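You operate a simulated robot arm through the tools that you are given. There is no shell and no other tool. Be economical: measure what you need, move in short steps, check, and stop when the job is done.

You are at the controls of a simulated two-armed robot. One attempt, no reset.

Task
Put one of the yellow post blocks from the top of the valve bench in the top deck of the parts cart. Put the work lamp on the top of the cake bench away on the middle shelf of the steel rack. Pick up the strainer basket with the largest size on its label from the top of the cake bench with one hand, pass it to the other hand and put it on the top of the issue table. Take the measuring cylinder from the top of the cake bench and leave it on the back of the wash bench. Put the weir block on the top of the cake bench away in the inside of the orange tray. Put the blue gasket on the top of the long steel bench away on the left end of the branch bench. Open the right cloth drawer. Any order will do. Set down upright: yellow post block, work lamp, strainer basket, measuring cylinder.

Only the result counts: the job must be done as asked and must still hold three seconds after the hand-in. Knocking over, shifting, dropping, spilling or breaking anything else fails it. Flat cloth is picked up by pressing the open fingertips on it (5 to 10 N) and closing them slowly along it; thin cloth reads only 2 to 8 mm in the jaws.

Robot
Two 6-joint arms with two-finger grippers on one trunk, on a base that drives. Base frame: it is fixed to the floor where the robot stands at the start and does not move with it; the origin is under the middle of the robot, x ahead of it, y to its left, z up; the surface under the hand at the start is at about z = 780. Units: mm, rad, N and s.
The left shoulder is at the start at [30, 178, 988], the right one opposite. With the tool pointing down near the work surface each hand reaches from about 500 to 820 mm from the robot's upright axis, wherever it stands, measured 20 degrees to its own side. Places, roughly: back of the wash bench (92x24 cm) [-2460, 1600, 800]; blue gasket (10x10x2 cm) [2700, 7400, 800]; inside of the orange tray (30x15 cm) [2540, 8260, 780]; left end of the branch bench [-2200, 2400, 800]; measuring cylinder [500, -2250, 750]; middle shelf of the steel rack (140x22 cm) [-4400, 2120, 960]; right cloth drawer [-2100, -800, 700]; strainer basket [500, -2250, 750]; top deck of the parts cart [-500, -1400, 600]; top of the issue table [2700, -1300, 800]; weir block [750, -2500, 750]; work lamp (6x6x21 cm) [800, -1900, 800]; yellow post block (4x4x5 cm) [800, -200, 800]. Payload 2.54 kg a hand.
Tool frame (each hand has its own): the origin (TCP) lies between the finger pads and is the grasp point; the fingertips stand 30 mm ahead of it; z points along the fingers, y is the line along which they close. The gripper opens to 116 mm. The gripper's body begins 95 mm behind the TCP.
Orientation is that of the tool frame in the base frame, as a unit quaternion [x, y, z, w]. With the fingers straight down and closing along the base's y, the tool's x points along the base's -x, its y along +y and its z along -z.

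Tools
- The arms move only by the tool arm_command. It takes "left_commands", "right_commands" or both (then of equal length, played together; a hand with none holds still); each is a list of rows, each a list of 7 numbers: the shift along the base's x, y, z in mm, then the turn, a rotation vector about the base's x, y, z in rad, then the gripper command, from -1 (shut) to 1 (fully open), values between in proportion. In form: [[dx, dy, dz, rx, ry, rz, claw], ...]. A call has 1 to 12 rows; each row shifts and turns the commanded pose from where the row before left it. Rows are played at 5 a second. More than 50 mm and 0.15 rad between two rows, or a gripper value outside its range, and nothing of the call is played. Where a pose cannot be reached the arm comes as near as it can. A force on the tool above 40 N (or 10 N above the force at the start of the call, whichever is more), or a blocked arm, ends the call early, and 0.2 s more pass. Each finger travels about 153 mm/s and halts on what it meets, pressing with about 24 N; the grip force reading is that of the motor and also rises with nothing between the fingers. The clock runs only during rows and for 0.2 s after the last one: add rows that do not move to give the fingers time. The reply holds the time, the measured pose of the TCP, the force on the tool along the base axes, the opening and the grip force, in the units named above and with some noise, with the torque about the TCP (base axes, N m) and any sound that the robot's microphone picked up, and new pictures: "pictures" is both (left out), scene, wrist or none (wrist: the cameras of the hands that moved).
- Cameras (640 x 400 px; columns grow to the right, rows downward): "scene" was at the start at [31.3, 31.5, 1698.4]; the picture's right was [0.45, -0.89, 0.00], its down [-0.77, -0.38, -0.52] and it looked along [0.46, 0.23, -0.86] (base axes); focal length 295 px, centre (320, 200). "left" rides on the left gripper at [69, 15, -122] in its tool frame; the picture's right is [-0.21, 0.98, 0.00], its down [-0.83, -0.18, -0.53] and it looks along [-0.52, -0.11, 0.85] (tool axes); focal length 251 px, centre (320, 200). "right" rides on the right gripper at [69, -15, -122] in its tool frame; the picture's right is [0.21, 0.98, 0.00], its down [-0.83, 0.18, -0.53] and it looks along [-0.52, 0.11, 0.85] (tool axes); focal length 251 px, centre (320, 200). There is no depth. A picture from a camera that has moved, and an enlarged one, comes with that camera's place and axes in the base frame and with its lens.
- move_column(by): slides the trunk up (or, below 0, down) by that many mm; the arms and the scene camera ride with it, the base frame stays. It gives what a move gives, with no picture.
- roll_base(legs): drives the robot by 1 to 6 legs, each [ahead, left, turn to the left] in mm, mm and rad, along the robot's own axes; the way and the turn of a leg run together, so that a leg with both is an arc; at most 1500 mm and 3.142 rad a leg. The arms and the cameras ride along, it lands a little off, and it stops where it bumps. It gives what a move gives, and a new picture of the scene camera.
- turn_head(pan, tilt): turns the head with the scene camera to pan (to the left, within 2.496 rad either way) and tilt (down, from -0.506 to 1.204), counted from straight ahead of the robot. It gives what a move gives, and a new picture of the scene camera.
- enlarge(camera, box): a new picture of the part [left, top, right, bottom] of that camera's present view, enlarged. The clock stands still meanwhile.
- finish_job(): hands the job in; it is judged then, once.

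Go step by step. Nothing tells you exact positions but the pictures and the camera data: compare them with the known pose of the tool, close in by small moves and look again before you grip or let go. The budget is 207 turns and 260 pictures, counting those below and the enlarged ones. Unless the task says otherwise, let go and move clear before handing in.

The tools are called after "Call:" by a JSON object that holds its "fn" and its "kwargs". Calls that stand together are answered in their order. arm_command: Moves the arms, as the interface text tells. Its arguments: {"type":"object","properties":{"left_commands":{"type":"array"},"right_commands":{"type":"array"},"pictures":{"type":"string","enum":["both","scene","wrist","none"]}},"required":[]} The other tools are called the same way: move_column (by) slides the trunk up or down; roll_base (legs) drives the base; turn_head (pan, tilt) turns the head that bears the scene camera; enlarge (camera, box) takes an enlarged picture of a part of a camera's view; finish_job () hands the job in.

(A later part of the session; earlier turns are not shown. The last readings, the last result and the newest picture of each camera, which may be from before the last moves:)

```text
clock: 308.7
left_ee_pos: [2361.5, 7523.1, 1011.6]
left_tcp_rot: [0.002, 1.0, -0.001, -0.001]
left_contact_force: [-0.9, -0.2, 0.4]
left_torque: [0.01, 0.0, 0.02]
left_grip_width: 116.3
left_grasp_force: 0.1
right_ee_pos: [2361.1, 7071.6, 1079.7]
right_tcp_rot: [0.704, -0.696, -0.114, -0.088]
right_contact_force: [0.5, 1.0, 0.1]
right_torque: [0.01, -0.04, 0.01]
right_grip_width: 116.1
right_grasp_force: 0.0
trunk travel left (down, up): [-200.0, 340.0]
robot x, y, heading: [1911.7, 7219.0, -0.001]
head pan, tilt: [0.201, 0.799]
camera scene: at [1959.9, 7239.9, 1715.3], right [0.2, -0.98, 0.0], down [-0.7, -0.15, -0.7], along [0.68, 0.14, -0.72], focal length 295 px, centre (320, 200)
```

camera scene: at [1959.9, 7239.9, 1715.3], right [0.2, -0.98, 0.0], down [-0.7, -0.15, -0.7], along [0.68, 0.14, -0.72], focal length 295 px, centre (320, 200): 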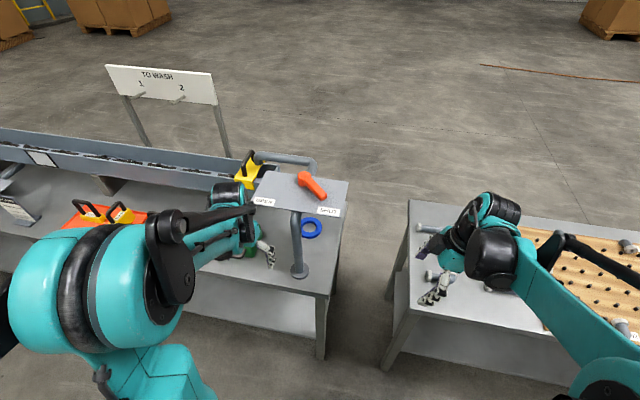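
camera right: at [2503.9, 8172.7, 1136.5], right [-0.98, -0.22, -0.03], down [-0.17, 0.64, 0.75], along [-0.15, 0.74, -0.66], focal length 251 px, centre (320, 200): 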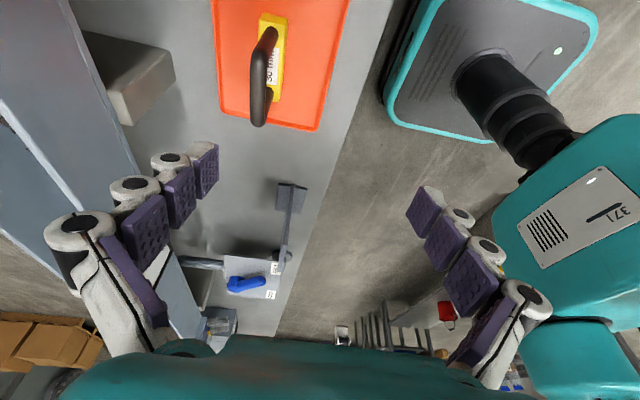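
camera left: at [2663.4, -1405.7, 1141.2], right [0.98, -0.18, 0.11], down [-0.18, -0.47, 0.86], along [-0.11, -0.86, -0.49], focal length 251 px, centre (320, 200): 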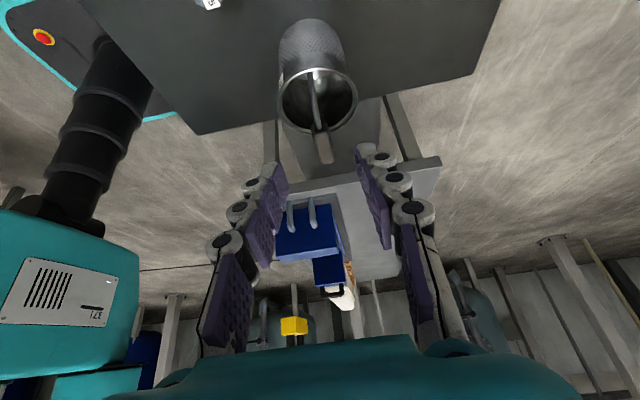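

Call:
{"fn": "enlarge", "kwargs": {"camera": "scene", "box": [220, 140, 370, 290]}}

```text
2.67 times, centred on (295, 215) of scene
camera zoom: at [1959.9, 7239.9, 1715.3], right [0.2, -0.98, 0.0], down [-0.7, -0.15, -0.7], along [0.68, 0.14, -0.72], focal length 786 px, centre (387, 160)
```

zoom: 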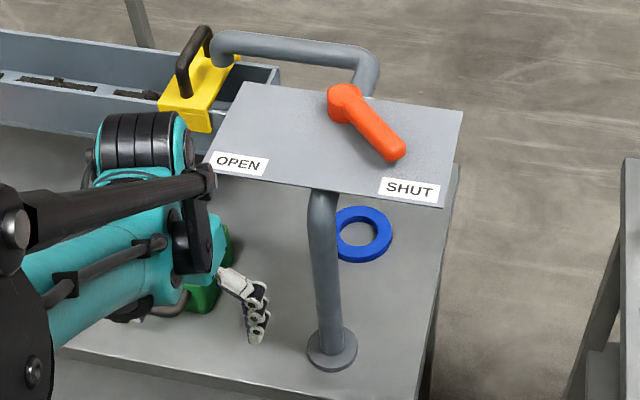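

The gasket lies under a valve plate (z ≈ 1090) and a pipe, so from the west the arm would hit them. From the east side a 45° pitched approach is free. I drive round the north end of the bench line.

Call:
{"fn": "roll_base", "kwargs": {"legs": [[-100, 0, 0], [0, 1500, 0], [0, 1500, 0], [0, 1500, 0]]}}

Call:
{"fn": "turn_head", "kwargs": {"pan": 0.6, "tilt": 0.6}}

```text
clock: 330.8
left_ee_pos: [2090.8, 11994.2, 1013.2]
left_tcp_rot: [-0.021, 1.0, 0.001, 0.0]
left_contact_force: [0.9, -0.5, 0.5]
left_torque: [-0.02, -0.06, 0.01]
left_grip_width: 116.1
left_grasp_force: 0.1
right_ee_pos: [2110.1, 11543.2, 1080.1]
right_tcp_rot: [0.718, -0.681, -0.115, -0.085]
right_contact_force: [-0.2, 0.1, 0.9]
right_torque: [0.0, -0.02, -0.04]
right_grip_width: 115.9
right_grasp_force: 0.0
trunk travel left (down, up): [-200.0, 340.0]
robot x, y, heading: [1652.2, 11674.1, 0.05]
head pan, tilt: [0.201, 0.799]
camera scene: at [1702.6, 11692.9, 1715.3], right [0.25, -0.97, 0.0], down [-0.69, -0.18, -0.7], along [0.68, 0.17, -0.72], focal length 295 px, centre (320, 200)
```

scene: 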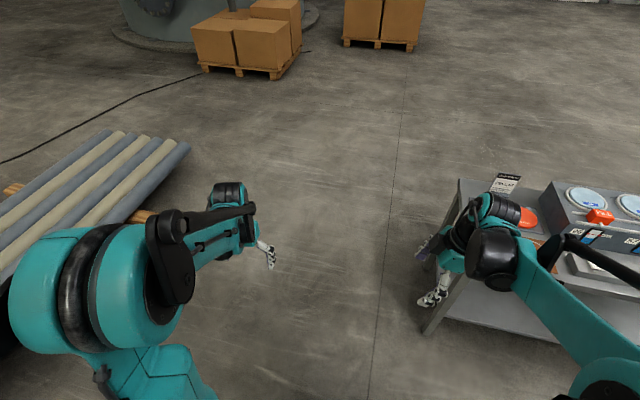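

```text
clock: 331.6
left_ee_pos: [2090.5, 11993.0, 1012.5]
left_tcp_rot: [-0.021, 1.0, -0.001, -0.001]
left_contact_force: [-0.6, 0.5, -0.6]
left_torque: [0.02, 0.0, 0.04]
left_grip_width: 116.0
left_grasp_force: 0.2
right_ee_pos: [2110.1, 11543.4, 1080.0]
right_tcp_rot: [0.719, -0.68, -0.116, -0.086]
right_contact_force: [0.4, 0.2, -0.4]
right_torque: [-0.02, -0.03, 0.01]
right_grip_width: 116.0
right_grasp_force: 0.1
trunk travel left (down, up): [-200.0, 340.0]
robot x, y, heading: [1653.4, 11670.2, 0.05]
head pan, tilt: [0.6, 0.6]
camera scene: at [1695.0, 11726.0, 1732.2], right [0.6, -0.8, 0.0], down [-0.45, -0.34, -0.82], along [0.66, 0.5, -0.57], focal length 295 px, centre (320, 200)
```

scene: 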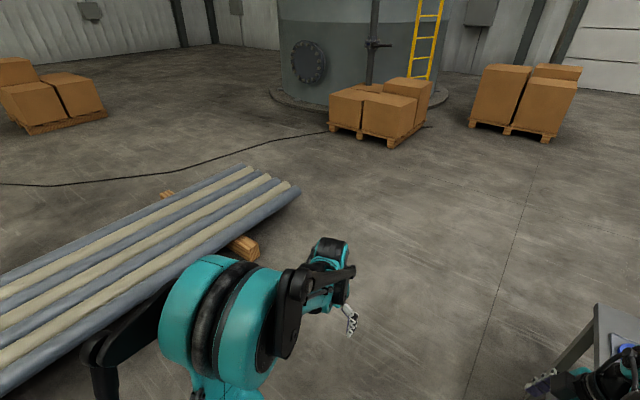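

Clear. I go east past the table end, turn to face west, and drive back south along the east side.

Call:
{"fn": "roll_base", "kwargs": {"legs": [[60, 80, -0.05], [1500, 0, 0], [330, 0, 0], [0, 0, 3.14], [0, 1500, 0], [0, 1000, 0]]}}

Call:
{"fn": "turn_head", "kwargs": {"pan": 0.7, "tilt": 0.5}}

```text
clock: 361.0
left_ee_pos: [3310.7, 8853.2, 1012.0]
left_tcp_rot: [0.999, 0.041, 0.001, 0.0]
left_contact_force: [0.1, -0.6, 0.5]
left_torque: [0.02, 0.01, 0.0]
left_grip_width: 116.1
left_grasp_force: 0.0
right_ee_pos: [3272.0, 9302.0, 1079.3]
right_tcp_rot: [0.666, 0.732, -0.084, 0.117]
right_contact_force: [0.0, -0.5, 0.5]
right_torque: [0.0, 0.02, -0.01]
right_grip_width: 116.0
right_grasp_force: 0.0
trunk travel left (down, up): [-200.0, 340.0]
robot x, y, heading: [3735.1, 9191.5, -3.053]
head pan, tilt: [0.6, 0.6]
camera scene: at [3696.8, 9136.8, 1732.2], right [-0.64, 0.77, 0.0], down [0.44, 0.36, -0.82], along [-0.64, -0.52, -0.57], focal length 295 px, centre (320, 200)
```

scene: 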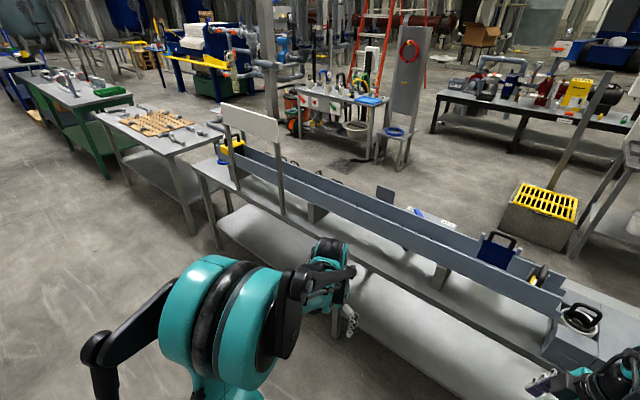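

```text
clock: 361.7
left_ee_pos: [3311.5, 8852.8, 1012.4]
left_tcp_rot: [0.999, 0.041, 0.001, 0.0]
left_contact_force: [0.4, 0.2, -0.4]
left_torque: [-0.02, 0.01, -0.01]
left_grip_width: 116.0
left_grasp_force: 0.1
right_ee_pos: [3273.0, 9301.8, 1080.3]
right_tcp_rot: [0.665, 0.733, -0.083, 0.117]
right_contact_force: [0.6, -1.0, -0.2]
right_torque: [0.01, -0.01, 0.01]
right_grip_width: 116.1
right_grasp_force: 0.1
trunk travel left (down, up): [-200.0, 340.0]
robot x, y, heading: [3733.4, 9188.5, -3.053]
head pan, tilt: [0.7, 0.499]
camera scene: at [3700.7, 9129.3, 1741.3], right [-0.71, 0.71, 0.0], down [0.34, 0.34, -0.88], along [-0.62, -0.62, -0.48], focal length 295 px, centre (320, 200)
```

scene: 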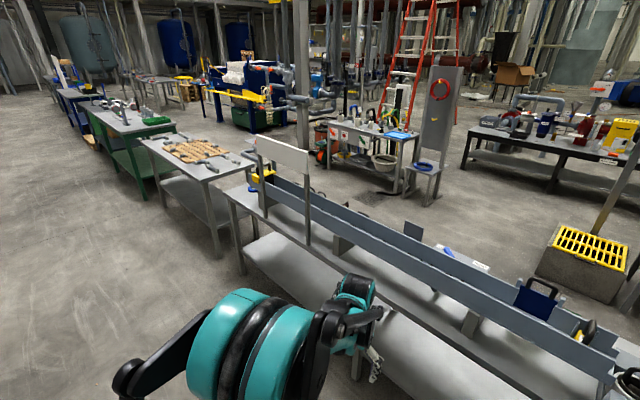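

Call:
{"fn": "roll_base", "kwargs": {"legs": [[100, 0, -0.089], [0, 1500, 0]]}}

Call:
{"fn": "turn_head", "kwargs": {"pan": 0.35, "tilt": 0.6}}

```text
clock: 369.8
left_ee_pos: [3183.5, 7399.2, 1012.4]
left_tcp_rot: [1.0, -0.006, 0.001, 0.001]
left_contact_force: [-0.5, 0.3, -0.4]
left_torque: [0.01, 0.02, 0.01]
left_grip_width: 115.8
left_grasp_force: 0.0
right_ee_pos: [3187.9, 7849.7, 1079.7]
right_tcp_rot: [0.698, 0.701, -0.088, 0.113]
right_contact_force: [-0.4, -0.3, -0.2]
right_torque: [0.01, 0.03, -0.01]
right_grip_width: 116.0
right_grasp_force: 0.3
trunk travel left (down, up): [-200.0, 340.0]
robot x, y, heading: [3633.8, 7693.8, 3.136]
head pan, tilt: [0.7, 0.499]
camera scene: at [3596.5, 7638.4, 1741.3], right [-0.64, 0.77, 0.0], down [0.37, 0.31, -0.88], along [-0.67, -0.56, -0.48], focal length 295 px, centre (320, 200)
```

scene: 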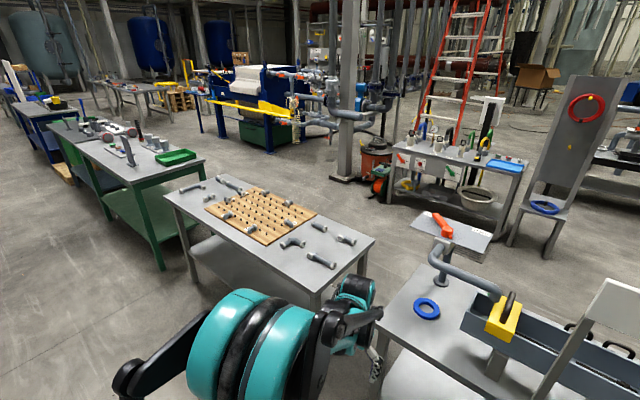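

```text
clock: 370.6
left_ee_pos: [3184.3, 7399.6, 1012.5]
left_tcp_rot: [1.0, -0.006, -0.001, 0.0]
left_contact_force: [0.5, 1.6, -0.7]
left_torque: [0.0, 0.01, 0.02]
left_grip_width: 115.9
left_grasp_force: 0.1
right_ee_pos: [3187.4, 7850.7, 1080.8]
right_tcp_rot: [0.699, 0.701, -0.089, 0.113]
right_contact_force: [0.1, 0.0, 0.1]
right_torque: [0.01, 0.03, -0.02]
right_grip_width: 115.9
right_grasp_force: 0.1
trunk travel left (down, up): [-200.0, 340.0]
robot x, y, heading: [3635.2, 7693.8, 3.138]
head pan, tilt: [0.351, 0.6]
camera scene: at [3583.3, 7667.0, 1732.2], right [-0.34, 0.94, 0.0], down [0.53, 0.19, -0.83], along [-0.78, -0.28, -0.56], focal length 295 px, centre (320, 200)
```

scene: 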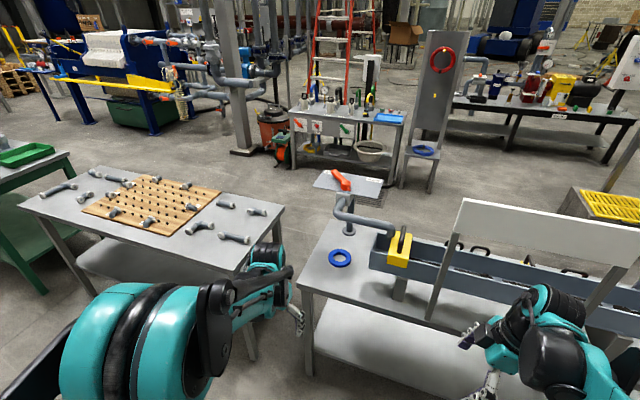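

From the east the gasket at about [2672, 7432] is clear; the pipe is above it at z ≈ 1085. I pitch the left hand 45° forward, draw the right hand back from the TO WASH board, and close in.

Call:
{"fn": "arm_command", "kwargs": {"left_commands": [[0, 0, 0, 0, 0.131, 0, 1], [0, 0, 0, 0, 0.131, 0, 1], [0, 0, 0, 0, 0.131, 0, 1], [0, 0, 0, 0, 0.131, 0, 1], [0, 0, 0, 0, 0.131, 0, 1], [0, 0, 0, 0, 0.13, 0, 1], [0, 0, 0, 0, 0, 0, 1]], "right_commands": [[15, 0, 0, 0, 0, 0, 1], [15, 0, 0, 0, 0, 0, 1], [15, 0, 0, 0, 0, 0, 1], [15, 0, 0, 0, 0, 0, 1], [15, 0, 0, 0, 0, 0, 1], [15, 0, 0, 0, 0, 0, 1], [0, 0, 0, 0, 0, 0, 1]], "pictures": "none"}}

Call:
{"fn": "roll_base", "kwargs": {"legs": [[0, 74, 0], [250, 0, 0]]}}

Call:
{"fn": "enlarge", "kwargs": {"camera": "left", "box": [0, 0, 640, 400]}}

```text
clock: 372.2
left_ee_pos: [3181.8, 7397.7, 1013.4]
left_tcp_rot: [0.924, -0.004, -0.384, 0.003]
left_contact_force: [0.8, 1.0, -0.1]
left_torque: [0.02, 0.04, 0.03]
left_grip_width: 116.2
left_grasp_force: 0.0
right_ee_pos: [3277.3, 7850.9, 1077.9]
right_tcp_rot: [0.698, 0.701, -0.089, 0.114]
right_contact_force: [-0.6, -0.1, -0.1]
right_torque: [-0.03, 0.0, -0.01]
right_grip_width: 116.1
right_grasp_force: 0.0
trunk travel left (down, up): [-200.0, 340.0]
robot x, y, heading: [3636.1, 7694.5, 3.142]
head pan, tilt: [0.351, 0.6]
```

```text
clock: 374.6
left_ee_pos: [2931.8, 7333.2, 1011.8]
left_tcp_rot: [0.924, -0.012, -0.382, -0.001]
left_contact_force: [-0.9, -0.4, -0.1]
left_torque: [0.06, -0.01, -0.02]
left_grip_width: 115.9
left_grasp_force: 0.1
right_ee_pos: [3033.0, 7784.1, 1078.3]
right_tcp_rot: [0.703, 0.696, -0.089, 0.113]
right_contact_force: [-0.5, 0.5, -0.9]
right_torque: [0.01, -0.07, 0.04]
right_grip_width: 116.0
right_grasp_force: 0.0
trunk travel left (down, up): [-200.0, 340.0]
robot x, y, heading: [3391.3, 7626.8, 3.123]
head pan, tilt: [0.351, 0.6]
camera scene: at [3334.7, 7596.6, 1732.2], right [-0.33, 0.94, 0.0], down [0.53, 0.19, -0.82], along [-0.78, -0.27, -0.57], focal length 295 px, centre (320, 200)
```

scene: 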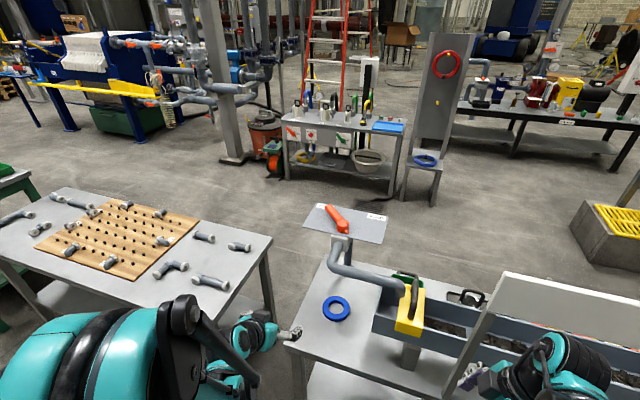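

```text
1.00 times, centred on (320, 200) of left (not enlarged: the box is as wide or as high as the picture)
camera zoom: at [3065.1, 7316.2, 1051.7], right [-0.17, -0.97, 0.16], down [-0.2, 0.19, 0.96], along [-0.96, 0.13, -0.23], focal length 251 px, centre (320, 200)
```

zoom: 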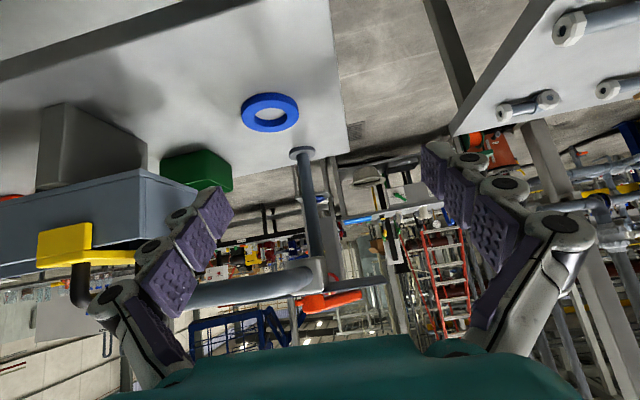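

Two views agree: gasket centre [2668, 7436]. I move the left hand to a pre-grasp point back along a 55° pitched axis.

Call:
{"fn": "arm_command", "kwargs": {"left_commands": [[-20, 13, -12, 0, -0.022, 0, 1], [-20, 13, -12, 0, -0.022, 0, 1], [-20, 13, -12, 0, -0.022, 0, 1], [-20, 13, -12, 0, -0.022, 0, 1], [-21, 13, -12, 0, -0.022, 0, 1], [-21, 13, -12, 0, -0.022, 0, 1], [-21, 13, -12, 0, -0.022, 0, 1], [-21, 12, -11, 0, -0.021, 0, 1], [0, 0, 0, 0, 0, 0, 1]], "pictures": "both"}}

```text
clock: 376.6
left_ee_pos: [2767.4, 7435.8, 919.0]
left_tcp_rot: [0.954, -0.011, -0.3, -0.002]
left_contact_force: [0.8, -0.4, 0.3]
left_torque: [0.0, -0.01, 0.01]
left_grip_width: 116.2
left_grasp_force: 0.0
right_ee_pos: [3033.2, 7782.9, 1079.3]
right_tcp_rot: [0.703, 0.696, -0.091, 0.114]
right_contact_force: [1.2, -0.6, -0.7]
right_torque: [0.0, -0.01, -0.03]
right_grip_width: 116.0
right_grasp_force: 0.0
trunk travel left (down, up): [-200.0, 340.0]
robot x, y, heading: [3388.4, 7620.0, 3.125]
head pan, tilt: [0.351, 0.6]
camera scene: at [3337.2, 7596.4, 1732.3], right [-0.33, 0.94, 0.0], down [0.53, 0.19, -0.83], along [-0.78, -0.27, -0.56], focal length 295 px, centre (320, 200)
camera left: at [2892.1, 7418.3, 980.8], right [-0.2, -0.97, 0.13], down [-0.37, 0.19, 0.91], along [-0.91, 0.13, -0.4], focal length 251 px, centre (320, 200)
```

scene: 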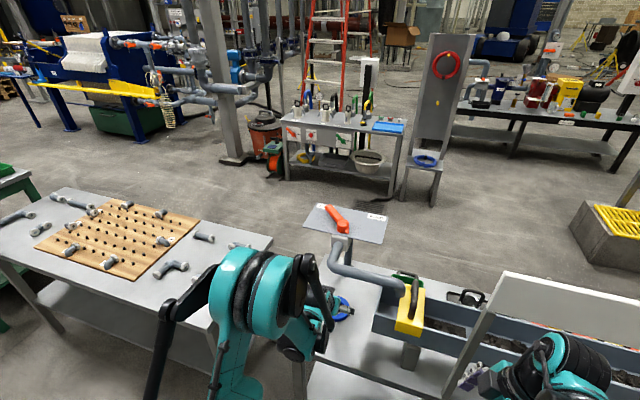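
left: 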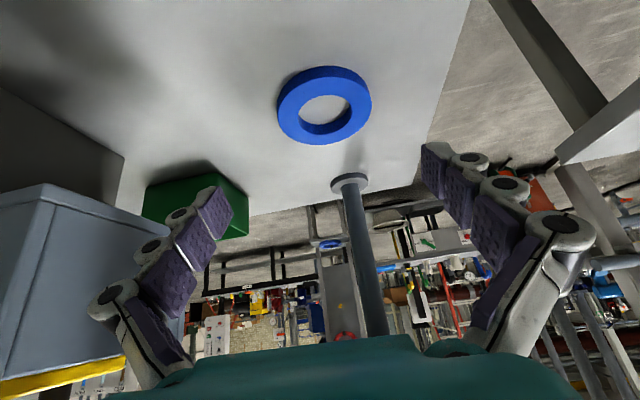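

The closer view gives the centre as [2685, 7431] with top at 780. I descend most of the way and look again.

Call:
{"fn": "arm_command", "kwargs": {"left_commands": [[-8, -1, -15, 0, 0, 0, 1], [-8, -1, -15, 0, 0, 0, 1], [-8, -1, -15, 0, 0, 0, 1], [-8, -1, -15, 0, 0, 0, 1], [-8, -1, -12, 0, 0, 0, 1], [-8, 0, -12, 0, 0, 0, 1], [0, 0, 0, 0, 0, 0, 1]], "pictures": "wrist"}}

```text
clock: 378.2
left_ee_pos: [2721.4, 7432.3, 834.0]
left_tcp_rot: [0.954, -0.01, -0.3, -0.001]
left_contact_force: [-0.2, 0.9, 0.5]
left_torque: [0.01, 0.0, 0.02]
left_grip_width: 116.0
left_grasp_force: 0.0
right_ee_pos: [3033.5, 7783.9, 1078.0]
right_tcp_rot: [0.703, 0.696, -0.09, 0.113]
right_contact_force: [1.1, 0.3, -0.3]
right_torque: [0.0, 0.0, -0.03]
right_grip_width: 116.1
right_grasp_force: 0.0
trunk travel left (down, up): [-200.0, 340.0]
robot x, y, heading: [3390.1, 7626.4, 3.121]
head pan, tilt: [0.351, 0.6]
camera left: at [2846.8, 7414.1, 896.4], right [-0.2, -0.97, 0.13], down [-0.37, 0.19, 0.91], along [-0.91, 0.13, -0.4], focal length 251 px, centre (320, 200)
```

left: 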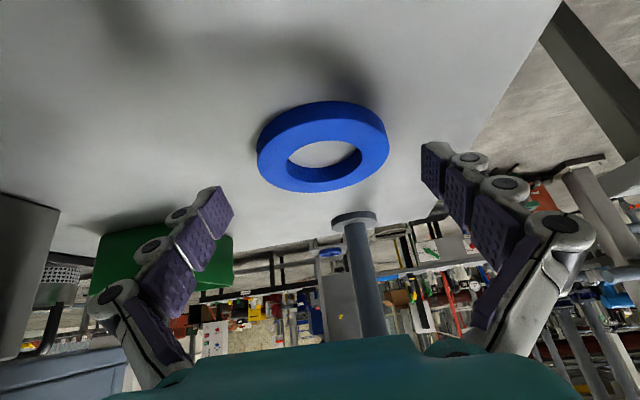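

Centre [2687, 7430]. I descend the last part carefully with the fingers either side, then close.

Call:
{"fn": "arm_command", "kwargs": {"left_commands": [[-7, -1, -12, 0, 0, 0, 1], [-7, -1, -12, 0, 0, 0, 1], [-4, 0, -6, 0, 0, 0, 1], [-2, 0, -4, 0, 0, 0, 1], [0, 0, -3, 0, 0, 0, 1], [0, 0, 0, 0, 0, 0, 1]], "pictures": "wrist"}}

```text
clock: 379.6
left_ee_pos: [2700.6, 7431.1, 797.1]
left_tcp_rot: [0.954, -0.011, -0.299, -0.001]
left_contact_force: [-0.4, 0.1, -0.5]
left_torque: [0.0, 0.02, -0.02]
left_grip_width: 116.0
left_grasp_force: 0.0
right_ee_pos: [3033.8, 7783.6, 1079.0]
right_tcp_rot: [0.704, 0.696, -0.09, 0.113]
right_contact_force: [0.5, -0.3, 0.6]
right_torque: [0.01, 0.03, 0.0]
right_grip_width: 116.1
right_grasp_force: 0.0
trunk travel left (down, up): [-200.0, 340.0]
robot x, y, heading: [3391.4, 7624.4, 3.12]
head pan, tilt: [0.351, 0.6]
camera left: at [2825.4, 7412.3, 859.1], right [-0.2, -0.97, 0.13], down [-0.37, 0.19, 0.91], along [-0.91, 0.13, -0.4], focal length 251 px, centre (320, 200)
```

left: 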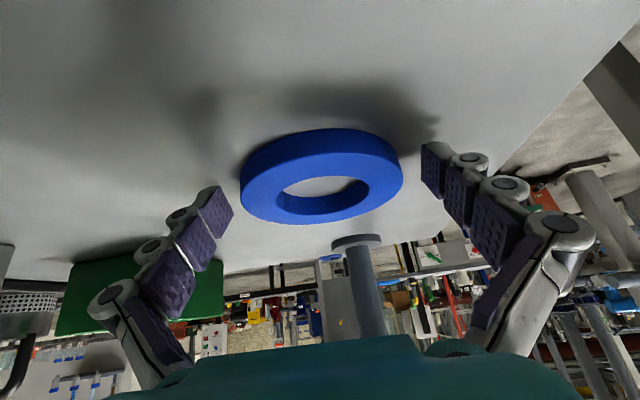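

Call:
{"fn": "arm_command", "kwargs": {"left_commands": [[-2, -1, -3, 0, 0, 0, 1], [-2, 0, -3, 0, 0, 0, 1], [0, 0, 0, 0, 0, 0, 1], [0, 0, 0, 0, 0, 0, 0.85], [0, 0, 0, 0, 0, 0, 0.6], [0, 0, 0, 0, 0, 0, 0.2], [0, 0, 0, 0, 0, 0, -1], [0, 0, 0, 0, 0, 0, -1]], "pictures": "wrist"}}

```text
clock: 380.6
left_ee_pos: [2702.4, 7434.8, 798.8]
left_tcp_rot: [0.952, -0.012, -0.307, -0.003]
left_contact_force: [20.3, 12.9, 59.8]
left_torque: [1.71, -0.4, -1.02]
left_grip_width: 103.1
left_grasp_force: 44.6
right_ee_pos: [3041.9, 7786.8, 1080.7]
right_tcp_rot: [0.703, 0.696, -0.093, 0.111]
right_contact_force: [0.2, -0.8, -0.1]
right_torque: [0.01, 0.01, 0.01]
right_grip_width: 116.1
right_grasp_force: 0.1
trunk travel left (down, up): [-200.0, 340.0]
robot x, y, heading: [3390.9, 7622.6, 3.125]
head pan, tilt: [0.351, 0.6]
stopped in row 4 (left hand): the force on the tool passed its limit at 49 N (the readings are from after the stop); the commanded pose is now the measured one
camera left: at [2827.9, 7416.3, 859.6], right [-0.2, -0.97, 0.13], down [-0.35, 0.19, 0.92], along [-0.91, 0.14, -0.38], focal length 251 px, centre (320, 200)
```

left: 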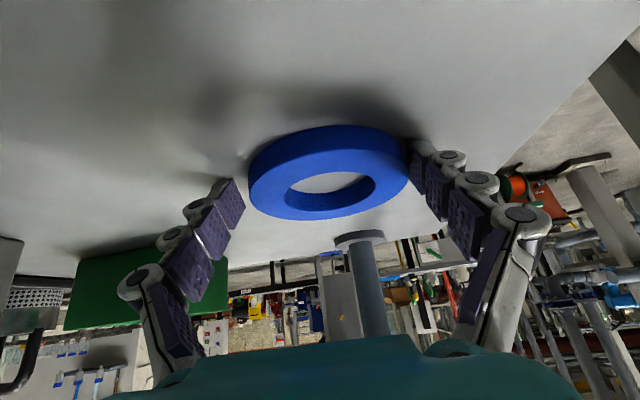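

The fingertips were pressing on the bench as they closed. I raise a few millimetres and close gently.

Call:
{"fn": "arm_command", "kwargs": {"left_commands": [[0, -1, 3, 0, 0, 0, 0.8], [0, -1, 3, 0, 0, 0, 0.8], [0, 0, 0, 0, 0, 0, 0.8]], "pictures": "wrist"}}

```text
clock: 381.4
left_ee_pos: [2697.7, 7426.8, 798.1]
left_tcp_rot: [0.953, -0.011, -0.301, -0.001]
left_contact_force: [-0.5, 0.0, 4.7]
left_torque: [0.35, -0.04, -0.07]
left_grip_width: 107.0
left_grasp_force: 2.1
right_ee_pos: [3034.3, 7784.7, 1079.1]
right_tcp_rot: [0.703, 0.696, -0.091, 0.113]
right_contact_force: [0.3, 1.1, -0.1]
right_torque: [0.0, 0.01, -0.04]
right_grip_width: 116.0
right_grasp_force: 0.1
trunk travel left (down, up): [-200.0, 340.0]
robot x, y, heading: [3386.7, 7625.7, 3.124]
head pan, tilt: [0.351, 0.6]
camera left: at [2823.1, 7409.9, 859.9], right [-0.2, -0.97, 0.13], down [-0.36, 0.19, 0.91], along [-0.91, 0.13, -0.39], focal length 251 px, centre (320, 200)
```

left: 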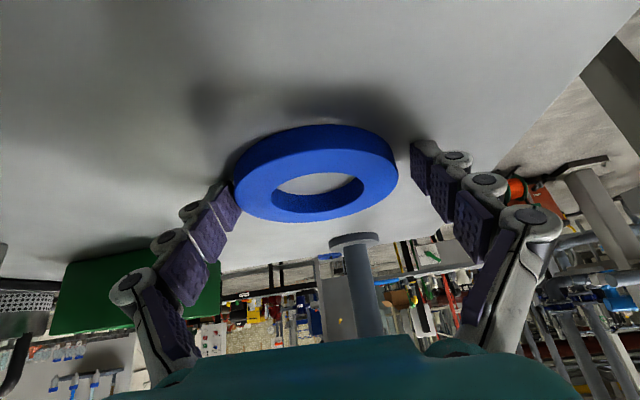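

Call:
{"fn": "arm_command", "kwargs": {"left_commands": [[0, 2, 3, 0, 0, 0, 0.85], [0, 1, 0, 0, 0, 0, 0.85], [0, 0, 0, 0, 0, 0, 0.75], [0, 0, 0, 0, 0, 0, 0.7], [0, 0, 0, 0, 0, 0, 0.65], [0, 0, 0, 0, 0, 0, 0.6], [0, 0, 0, 0, 0, 0, 0.5]], "pictures": "wrist"}}

```text
clock: 383.0
left_ee_pos: [2698.4, 7430.6, 801.5]
left_tcp_rot: [0.953, -0.011, -0.303, -0.001]
left_contact_force: [2.6, 7.6, 11.7]
left_torque: [0.81, -0.02, -0.12]
left_grip_width: 97.9
left_grasp_force: 8.1
right_ee_pos: [3034.2, 7784.3, 1079.7]
right_tcp_rot: [0.703, 0.696, -0.091, 0.113]
right_contact_force: [-0.2, 0.4, 0.2]
right_torque: [-0.02, 0.01, -0.03]
right_grip_width: 116.0
right_grasp_force: 0.1
trunk travel left (down, up): [-200.0, 340.0]
robot x, y, heading: [3388.6, 7624.3, 3.125]
head pan, tilt: [0.351, 0.6]
camera left: at [2823.3, 7414.1, 863.0], right [-0.2, -0.97, 0.13], down [-0.36, 0.19, 0.91], along [-0.91, 0.13, -0.39], focal length 251 px, centre (320, 200)
```

left: 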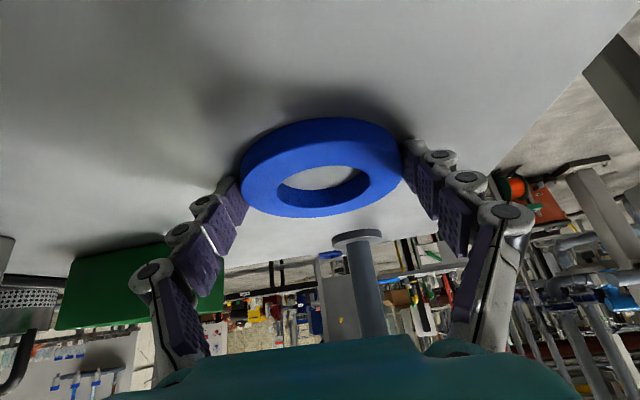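

Both pads touch the ring (98 mm). I close fully and lift slowly.

Call:
{"fn": "arm_command", "kwargs": {"left_commands": [[0, 0, 0, 0, 0, 0, 0.3], [0, 0, 0, 0, 0, 0, -1], [0, 0, 0, 0, 0, 0, -1], [0, 0, 3, 0, 0, 0, -1], [0, 0, 5, 0, 0, 0, -1], [0, 0, 6, 0, 0, 0, -1], [0, 0, 6, 0, 0, 0, -1]], "pictures": "wrist"}}

```text
clock: 384.6
left_ee_pos: [2697.1, 7430.1, 820.2]
left_tcp_rot: [0.954, -0.011, -0.301, -0.001]
left_contact_force: [0.3, -1.3, -1.1]
left_torque: [-0.02, 0.0, 0.01]
left_grip_width: 95.6
left_grasp_force: 24.1
right_ee_pos: [3033.4, 7782.3, 1078.4]
right_tcp_rot: [0.704, 0.696, -0.09, 0.113]
right_contact_force: [-0.2, 1.0, -0.1]
right_torque: [0.03, 0.01, 0.02]
right_grip_width: 116.0
right_grasp_force: 0.1
trunk travel left (down, up): [-200.0, 340.0]
robot x, y, heading: [3388.3, 7626.6, 3.126]
head pan, tilt: [0.351, 0.6]
camera left: at [2823.2, 7413.0, 881.9], right [-0.2, -0.97, 0.13], down [-0.36, 0.19, 0.91], along [-0.91, 0.13, -0.39], focal length 251 px, centre (320, 200)
```

left: 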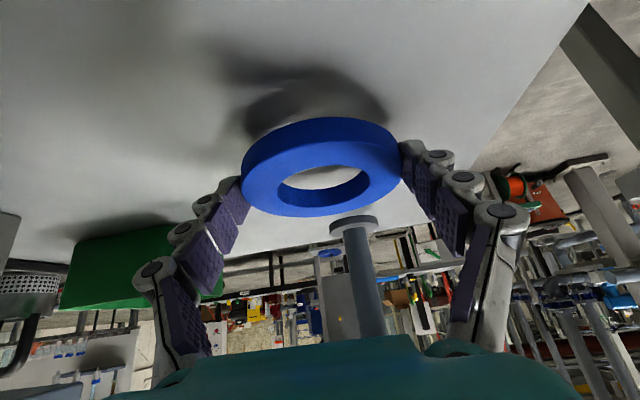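

The ring is lifted. I withdraw it up and back along the tool axis, then back the base away.

Call:
{"fn": "arm_command", "kwargs": {"left_commands": [[8, 0, 8, 0, 0, 0, -1], [12, 0, 10, 0, 0, 0, -1], [15, 0, 12, 0, 0, 0, -1], [18, 0, 12, 0, 0, 0, -1], [20, 0, 12, 0, 0, 0, -1], [20, 0, 12, 0, 0, 0, -1], [20, 0, 12, 0, 0, 0, -1], [20, 0, 12, 0, 0, 0, -1], [15, 0, 12, 0, 0, 0, -1], [8, 0, 8, 0, 0, 0, -1]], "pictures": "none"}}

Call:
{"fn": "roll_base", "kwargs": {"legs": [[-250, 0, 0.015]]}}

Call:
{"fn": "turn_head", "kwargs": {"pan": 1.4, "tilt": 0.45}}

```text
clock: 386.8
left_ee_pos: [2852.5, 7429.8, 933.7]
left_tcp_rot: [0.953, -0.011, -0.302, -0.001]
left_contact_force: [0.7, 0.0, -1.5]
left_torque: [0.01, -0.01, 0.01]
left_grip_width: 95.6
left_grasp_force: 23.6
left hand out of reach, approached as far as the arm can: row 8
right_ee_pos: [3032.6, 7783.7, 1078.7]
right_tcp_rot: [0.704, 0.696, -0.09, 0.112]
right_contact_force: [-0.5, -0.6, -0.2]
right_torque: [0.03, -0.01, 0.0]
right_grip_width: 116.1
right_grasp_force: 0.0
trunk travel left (down, up): [-200.0, 340.0]
robot x, y, heading: [3391.1, 7624.6, 3.124]
head pan, tilt: [0.351, 0.6]
```

```text
clock: 388.6
left_ee_pos: [3110.6, 7420.3, 935.2]
left_tcp_rot: [0.953, -0.003, -0.302, 0.001]
left_contact_force: [0.2, 1.1, -1.4]
left_torque: [0.03, -0.01, 0.0]
left_grip_width: 95.5
left_grasp_force: 23.9
right_ee_pos: [3285.9, 7776.8, 1078.6]
right_tcp_rot: [0.698, 0.701, -0.089, 0.113]
right_contact_force: [0.5, -0.2, -0.1]
right_torque: [0.01, 0.05, 0.0]
right_grip_width: 116.1
right_grasp_force: 0.1
trunk travel left (down, up): [-200.0, 340.0]
robot x, y, heading: [3641.2, 7623.2, 3.144]
head pan, tilt: [0.351, 0.6]
camera scene: at [3592.9, 7593.5, 1732.3], right [-0.34, 0.94, 0.0], down [0.53, 0.19, -0.83], along [-0.78, -0.28, -0.56], focal length 295 px, centre (320, 200)
```

scene: 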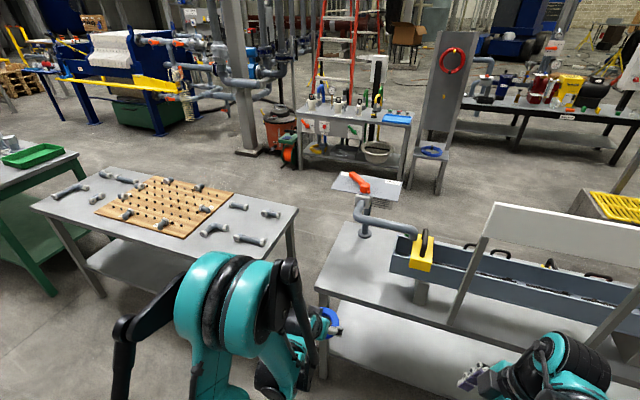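

```text
clock: 389.9
left_ee_pos: [3109.4, 7420.5, 934.6]
left_tcp_rot: [0.953, -0.004, -0.302, 0.001]
left_contact_force: [-0.1, 0.0, -1.2]
left_torque: [-0.02, 0.02, 0.02]
left_grip_width: 95.6
left_grasp_force: 23.9
right_ee_pos: [3284.6, 7776.1, 1078.5]
right_tcp_rot: [0.697, 0.702, -0.089, 0.113]
right_contact_force: [0.7, 0.1, 0.3]
right_torque: [0.0, -0.02, 0.02]
right_grip_width: 115.9
right_grasp_force: 0.0
trunk travel left (down, up): [-200.0, 340.0]
robot x, y, heading: [3645.2, 7624.0, 3.14]
head pan, tilt: [1.4, 0.45]
camera scene: at [3658.7, 7533.2, 1745.8], right [-0.99, 0.17, 0.0], down [0.07, 0.43, -0.9], along [-0.15, -0.89, -0.44], focal length 295 px, centre (320, 200)
```

scene: 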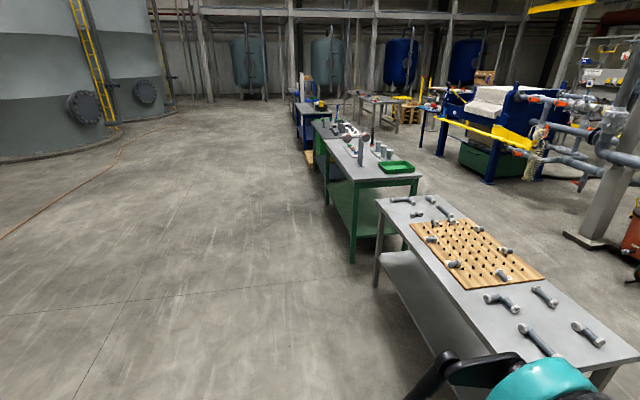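

I hold the gasket and return by the known way round the north end.

Call:
{"fn": "roll_base", "kwargs": {"legs": [[0, -1500, 0], [0, -1500, 0], [0, -1170, 0]]}}

```text
clock: 409.7
left_ee_pos: [3214.9, 11558.1, 935.6]
left_tcp_rot: [0.953, -0.035, -0.302, -0.008]
left_contact_force: [0.5, -0.3, -0.9]
left_torque: [0.02, -0.02, 0.01]
left_grip_width: 95.0
left_grasp_force: 24.3
right_ee_pos: [3414.8, 11901.7, 1078.5]
right_tcp_rot: [0.72, 0.679, -0.094, 0.11]
right_contact_force: [-0.1, -0.3, 0.4]
right_torque: [0.0, 0.02, 0.0]
right_grip_width: 115.9
right_grasp_force: 0.1
trunk travel left (down, up): [-200.0, 340.0]
robot x, y, heading: [3761.0, 11723.3, 3.073]
head pan, tilt: [1.4, 0.45]
camera scene: at [3770.3, 11634.8, 1745.8], right [-0.97, 0.24, 0.0], down [0.1, 0.42, -0.9], along [-0.21, -0.87, -0.43], focal length 295 px, centre (320, 200)
```

scene: 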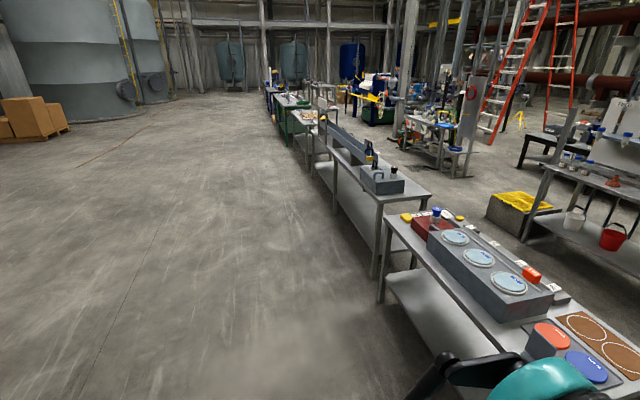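

Call:
{"fn": "roll_base", "kwargs": {"legs": [[0, -90, 0.068], [1500, 0, 0], [480, 0, 0], [0, 0, 1.571], [1500, 0, 0], [1500, 0, 0]]}}

Call:
{"fn": "turn_head", "kwargs": {"pan": 0.0, "tilt": 0.4}}

```text
clock: 438.0
left_ee_pos: [2044.9, 8330.2, 935.7]
left_tcp_rot: [0.672, 0.677, -0.211, 0.215]
left_contact_force: [0.0, -0.8, -1.2]
left_torque: [0.02, -0.02, -0.01]
left_grip_width: 94.8
left_grasp_force: 23.7
right_ee_pos: [1687.3, 8499.0, 1077.8]
right_tcp_rot: [-0.011, 0.989, 0.018, 0.144]
right_contact_force: [0.5, 0.0, -0.6]
right_torque: [0.01, 0.03, 0.01]
right_grip_width: 116.0
right_grasp_force: 0.0
trunk travel left (down, up): [-200.0, 340.0]
robot x, y, heading: [1833.5, 8860.1, -1.547]
head pan, tilt: [1.4, 0.45]
camera scene: at [1923.7, 8877.0, 1745.8], right [-0.16, -0.99, 0.0], down [-0.43, 0.07, -0.9], along [0.89, -0.14, -0.44], focal length 295 px, centre (320, 200)
```

scene: 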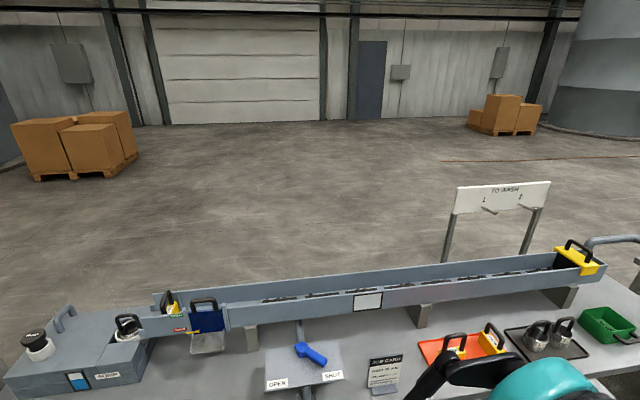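

```text
clock: 439.5
left_ee_pos: [2045.3, 8329.1, 935.7]
left_tcp_rot: [0.671, 0.678, -0.21, 0.216]
left_contact_force: [0.7, 0.1, -1.1]
left_torque: [0.01, -0.04, -0.02]
left_grip_width: 94.6
left_grasp_force: 23.9
right_ee_pos: [1686.2, 8499.0, 1079.1]
right_tcp_rot: [-0.011, 0.99, 0.019, 0.142]
right_contact_force: [-0.3, 0.1, -0.5]
right_torque: [0.04, 0.0, -0.01]
right_grip_width: 116.0
right_grasp_force: 0.1
trunk travel left (down, up): [-200.0, 340.0]
robot x, y, heading: [1831.5, 8860.7, -1.554]
head pan, tilt: [0.0, 0.4]
camera scene: at [1834.4, 8799.1, 1750.4], right [-1.0, -0.02, 0.0], down [-0.01, 0.39, -0.92], along [0.01, -0.92, -0.39], focal length 295 px, centre (320, 200)
```

scene: 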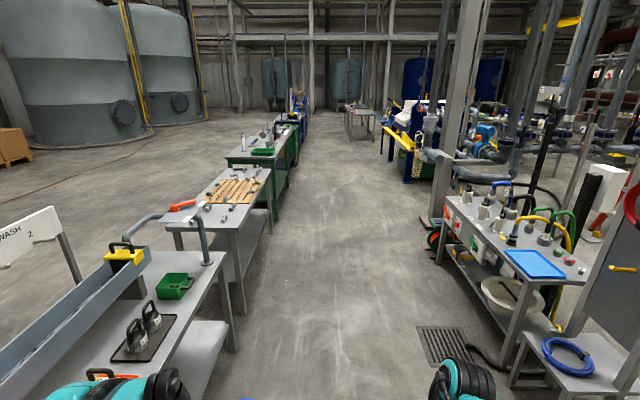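

The aisle south is clear. I drive down it.

Call:
{"fn": "roll_base", "kwargs": {"legs": [[1500, -60, -0.017], [1500, 0, 0], [1500, 0, 0], [1500, 0, 0]]}}

```text
refused: leg 1 is longer than a leg can be; nothing moved
```

Call:
{"fn": "roll_base", "kwargs": {"legs": [[1490, -60, -0.017], [1500, 0, 0], [1500, 0, 0], [1500, 0, 0]]}}

```text
clock: 467.8
left_ee_pos: [2233.2, 2405.0, 934.9]
left_tcp_rot: [0.655, 0.693, -0.206, 0.222]
left_contact_force: [0.7, 0.7, -1.3]
left_torque: [0.03, -0.03, 0.0]
left_grip_width: 94.7
left_grasp_force: 24.0
right_ee_pos: [1865.3, 2556.9, 1078.2]
right_tcp_rot: [-0.034, 0.989, 0.022, 0.142]
right_contact_force: [0.0, -0.2, 0.0]
right_torque: [0.03, 0.01, -0.02]
right_grip_width: 115.8
right_grasp_force: 0.0
trunk travel left (down, up): [-200.0, 340.0]
robot x, y, heading: [1998.6, 2923.9, -1.506]
head pan, tilt: [0.0, 0.4]
camera scene: at [2000.5, 2863.9, 1750.4], right [-1.0, -0.06, 0.0], down [-0.02, 0.39, -0.92], along [0.06, -0.92, -0.39], focal length 295 px, centre (320, 200)
```

scene: 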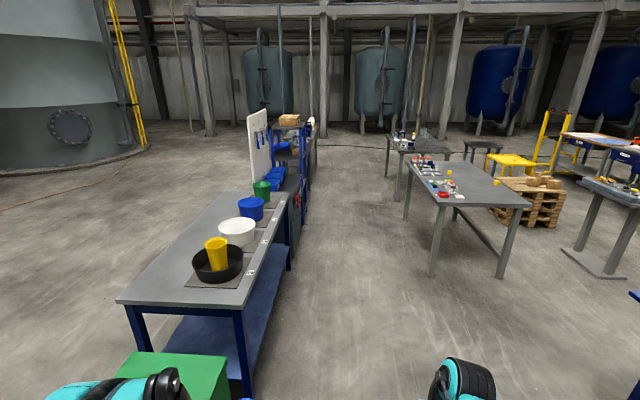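

I've drifted toward the benches. I correct, then turn west through the gap north of the valve bench toward the branch bench.

Call:
{"fn": "roll_base", "kwargs": {"legs": [[877, -182, 0], [877, -182, 0], [0, 0, -1.636], [1500, 0, 0]]}}

Call:
{"fn": "turn_head", "kwargs": {"pan": -0.3, "tilt": 0.35}}

```text
clock: 487.6
left_ee_pos: [-244.6, 986.1, 935.2]
left_tcp_rot: [0.953, -0.008, -0.301, 0.0]
left_contact_force: [-0.1, -0.2, -0.6]
left_torque: [-0.01, -0.02, 0.0]
left_grip_width: 94.4
left_grasp_force: 23.6
right_ee_pos: [-64.7, 1341.5, 1078.8]
right_tcp_rot: [0.701, 0.698, -0.089, 0.114]
right_contact_force: [-0.4, 0.5, 0.6]
right_torque: [0.0, 0.02, 0.02]
right_grip_width: 116.0
right_grasp_force: 0.0
trunk travel left (down, up): [-200.0, 340.0]
robot x, y, heading: [294.4, 1183.6, 3.123]
head pan, tilt: [0.0, 0.4]
camera scene: at [230.2, 1186.6, 1750.4], right [0.01, 1.0, 0.0], down [0.39, 0.0, -0.92], along [-0.92, 0.01, -0.39], focal length 295 px, centre (320, 200)
```

scene: 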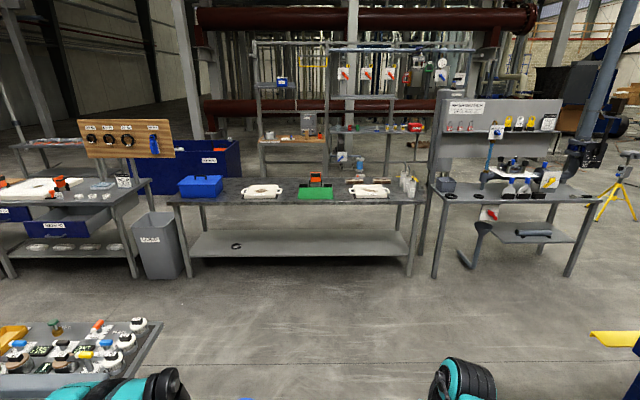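

```text
clock: 488.4
left_ee_pos: [-243.9, 987.5, 935.8]
left_tcp_rot: [0.953, -0.009, -0.302, -0.001]
left_contact_force: [0.0, -0.7, -0.7]
left_torque: [0.0, 0.02, -0.02]
left_grip_width: 94.3
left_grasp_force: 24.1
right_ee_pos: [-63.4, 1341.5, 1077.9]
right_tcp_rot: [0.702, 0.697, -0.09, 0.112]
right_contact_force: [-1.8, 1.0, -0.9]
right_torque: [0.01, -0.01, -0.01]
right_grip_width: 116.3
right_grasp_force: 0.0
trunk travel left (down, up): [-200.0, 340.0]
robot x, y, heading: [288.0, 1186.1, 3.129]
head pan, tilt: [-0.3, 0.351]
camera scene: at [234.6, 1214.0, 1755.0], right [0.31, 0.95, 0.0], down [0.33, -0.11, -0.94], along [-0.89, 0.29, -0.34], focal length 295 px, centre (320, 200)
```

scene: 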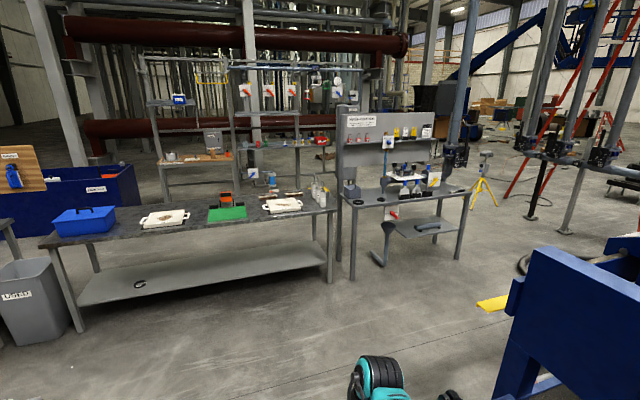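

The left long bench should be the wash bench and the right one (with backboard) the branch bench. I enlarge both.

Call:
{"fn": "enlarge", "kwargs": {"camera": "scene", "box": [310, 90, 490, 230]}}

Call:
{"fn": "enlarge", "kwargs": {"camera": "scene", "box": [120, 90, 350, 240]}}

```text
2.86 times, centred on (400, 160) of scene
camera zoom: at [234.6, 1214.0, 1755.0], right [0.31, 0.95, 0.0], down [0.33, -0.11, -0.94], along [-0.89, 0.29, -0.34], focal length 843 px, centre (91, 314)
```

zoom: 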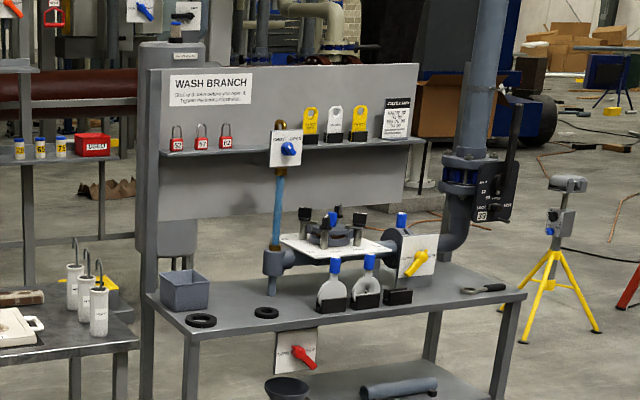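

```text
2.67 times, centred on (235, 165) of scene
camera zoom: at [234.6, 1214.0, 1755.0], right [0.31, 0.95, 0.0], down [0.33, -0.11, -0.94], along [-0.89, 0.29, -0.34], focal length 786 px, centre (547, 293)
```

zoom: 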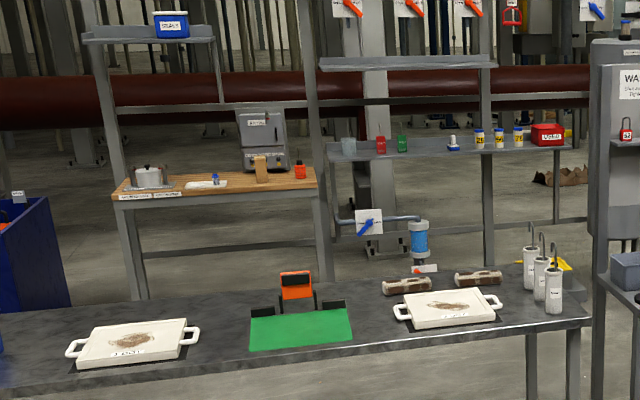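

The branch bench ("WASH BRANCH") has free space at its left end around [-2120, 2490] beside two black rings. I drive there.

Call:
{"fn": "roll_base", "kwargs": {"legs": [[1490, 0, 0.013], [150, 0, 0], [0, -1490, 0]]}}

Call:
{"fn": "turn_head", "kwargs": {"pan": 0.15, "tilt": 0.7}}

```text
clock: 503.9
left_ee_pos: [-1924.2, 2473.8, 934.6]
left_tcp_rot: [0.953, 0.011, -0.302, 0.006]
left_contact_force: [0.9, 0.2, -1.4]
left_torque: [0.02, 0.0, 0.02]
left_grip_width: 94.3
left_grasp_force: 23.5
right_ee_pos: [-1759.6, 2834.2, 1078.6]
right_tcp_rot: [0.687, 0.712, -0.087, 0.115]
right_contact_force: [0.7, 0.2, -0.3]
right_torque: [-0.03, 0.0, 0.03]
right_grip_width: 116.0
right_grasp_force: 0.0
trunk travel left (down, up): [-200.0, 340.0]
robot x, y, heading: [-1399.8, 2691.5, -3.115]
head pan, tilt: [-0.3, 0.351]
camera scene: at [-1456.4, 2719.5, 1755.0], right [0.27, 0.96, 0.0], down [0.33, -0.09, -0.94], along [-0.9, 0.25, -0.34], focal length 295 px, centre (320, 200)
```

scene: 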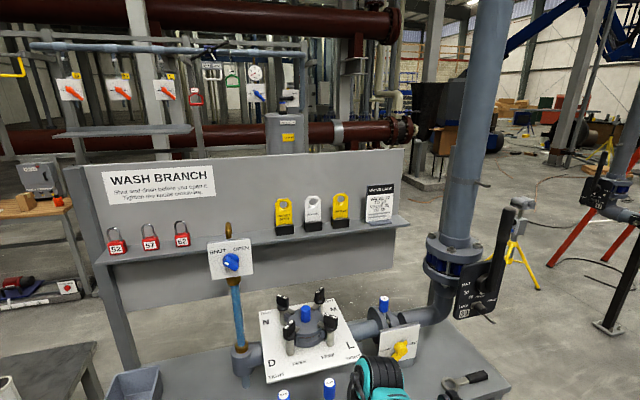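

```text
clock: 504.9
left_ee_pos: [-1925.8, 2474.7, 933.5]
left_tcp_rot: [0.953, 0.011, -0.301, 0.005]
left_contact_force: [0.6, 0.0, -1.1]
left_torque: [0.0, 0.0, -0.03]
left_grip_width: 94.5
left_grasp_force: 24.8
right_ee_pos: [-1759.2, 2835.3, 1077.9]
right_tcp_rot: [0.687, 0.712, -0.087, 0.115]
right_contact_force: [-0.4, 0.6, 0.2]
right_torque: [-0.03, 0.0, 0.01]
right_grip_width: 116.0
right_grasp_force: 0.0
trunk travel left (down, up): [-200.0, 340.0]
robot x, y, heading: [-1400.9, 2689.7, -3.117]
head pan, tilt: [0.15, 0.7]
camera scene: at [-1450.3, 2679.1, 1723.6], right [-0.18, 0.98, 0.0], down [0.63, 0.11, -0.77], along [-0.75, -0.14, -0.64], focal length 295 px, centre (320, 200)
```

scene: 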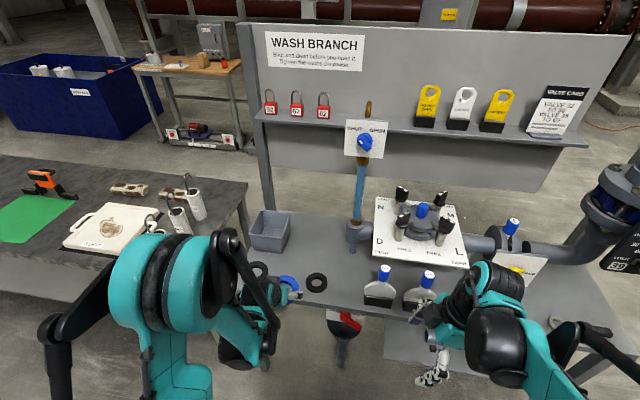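

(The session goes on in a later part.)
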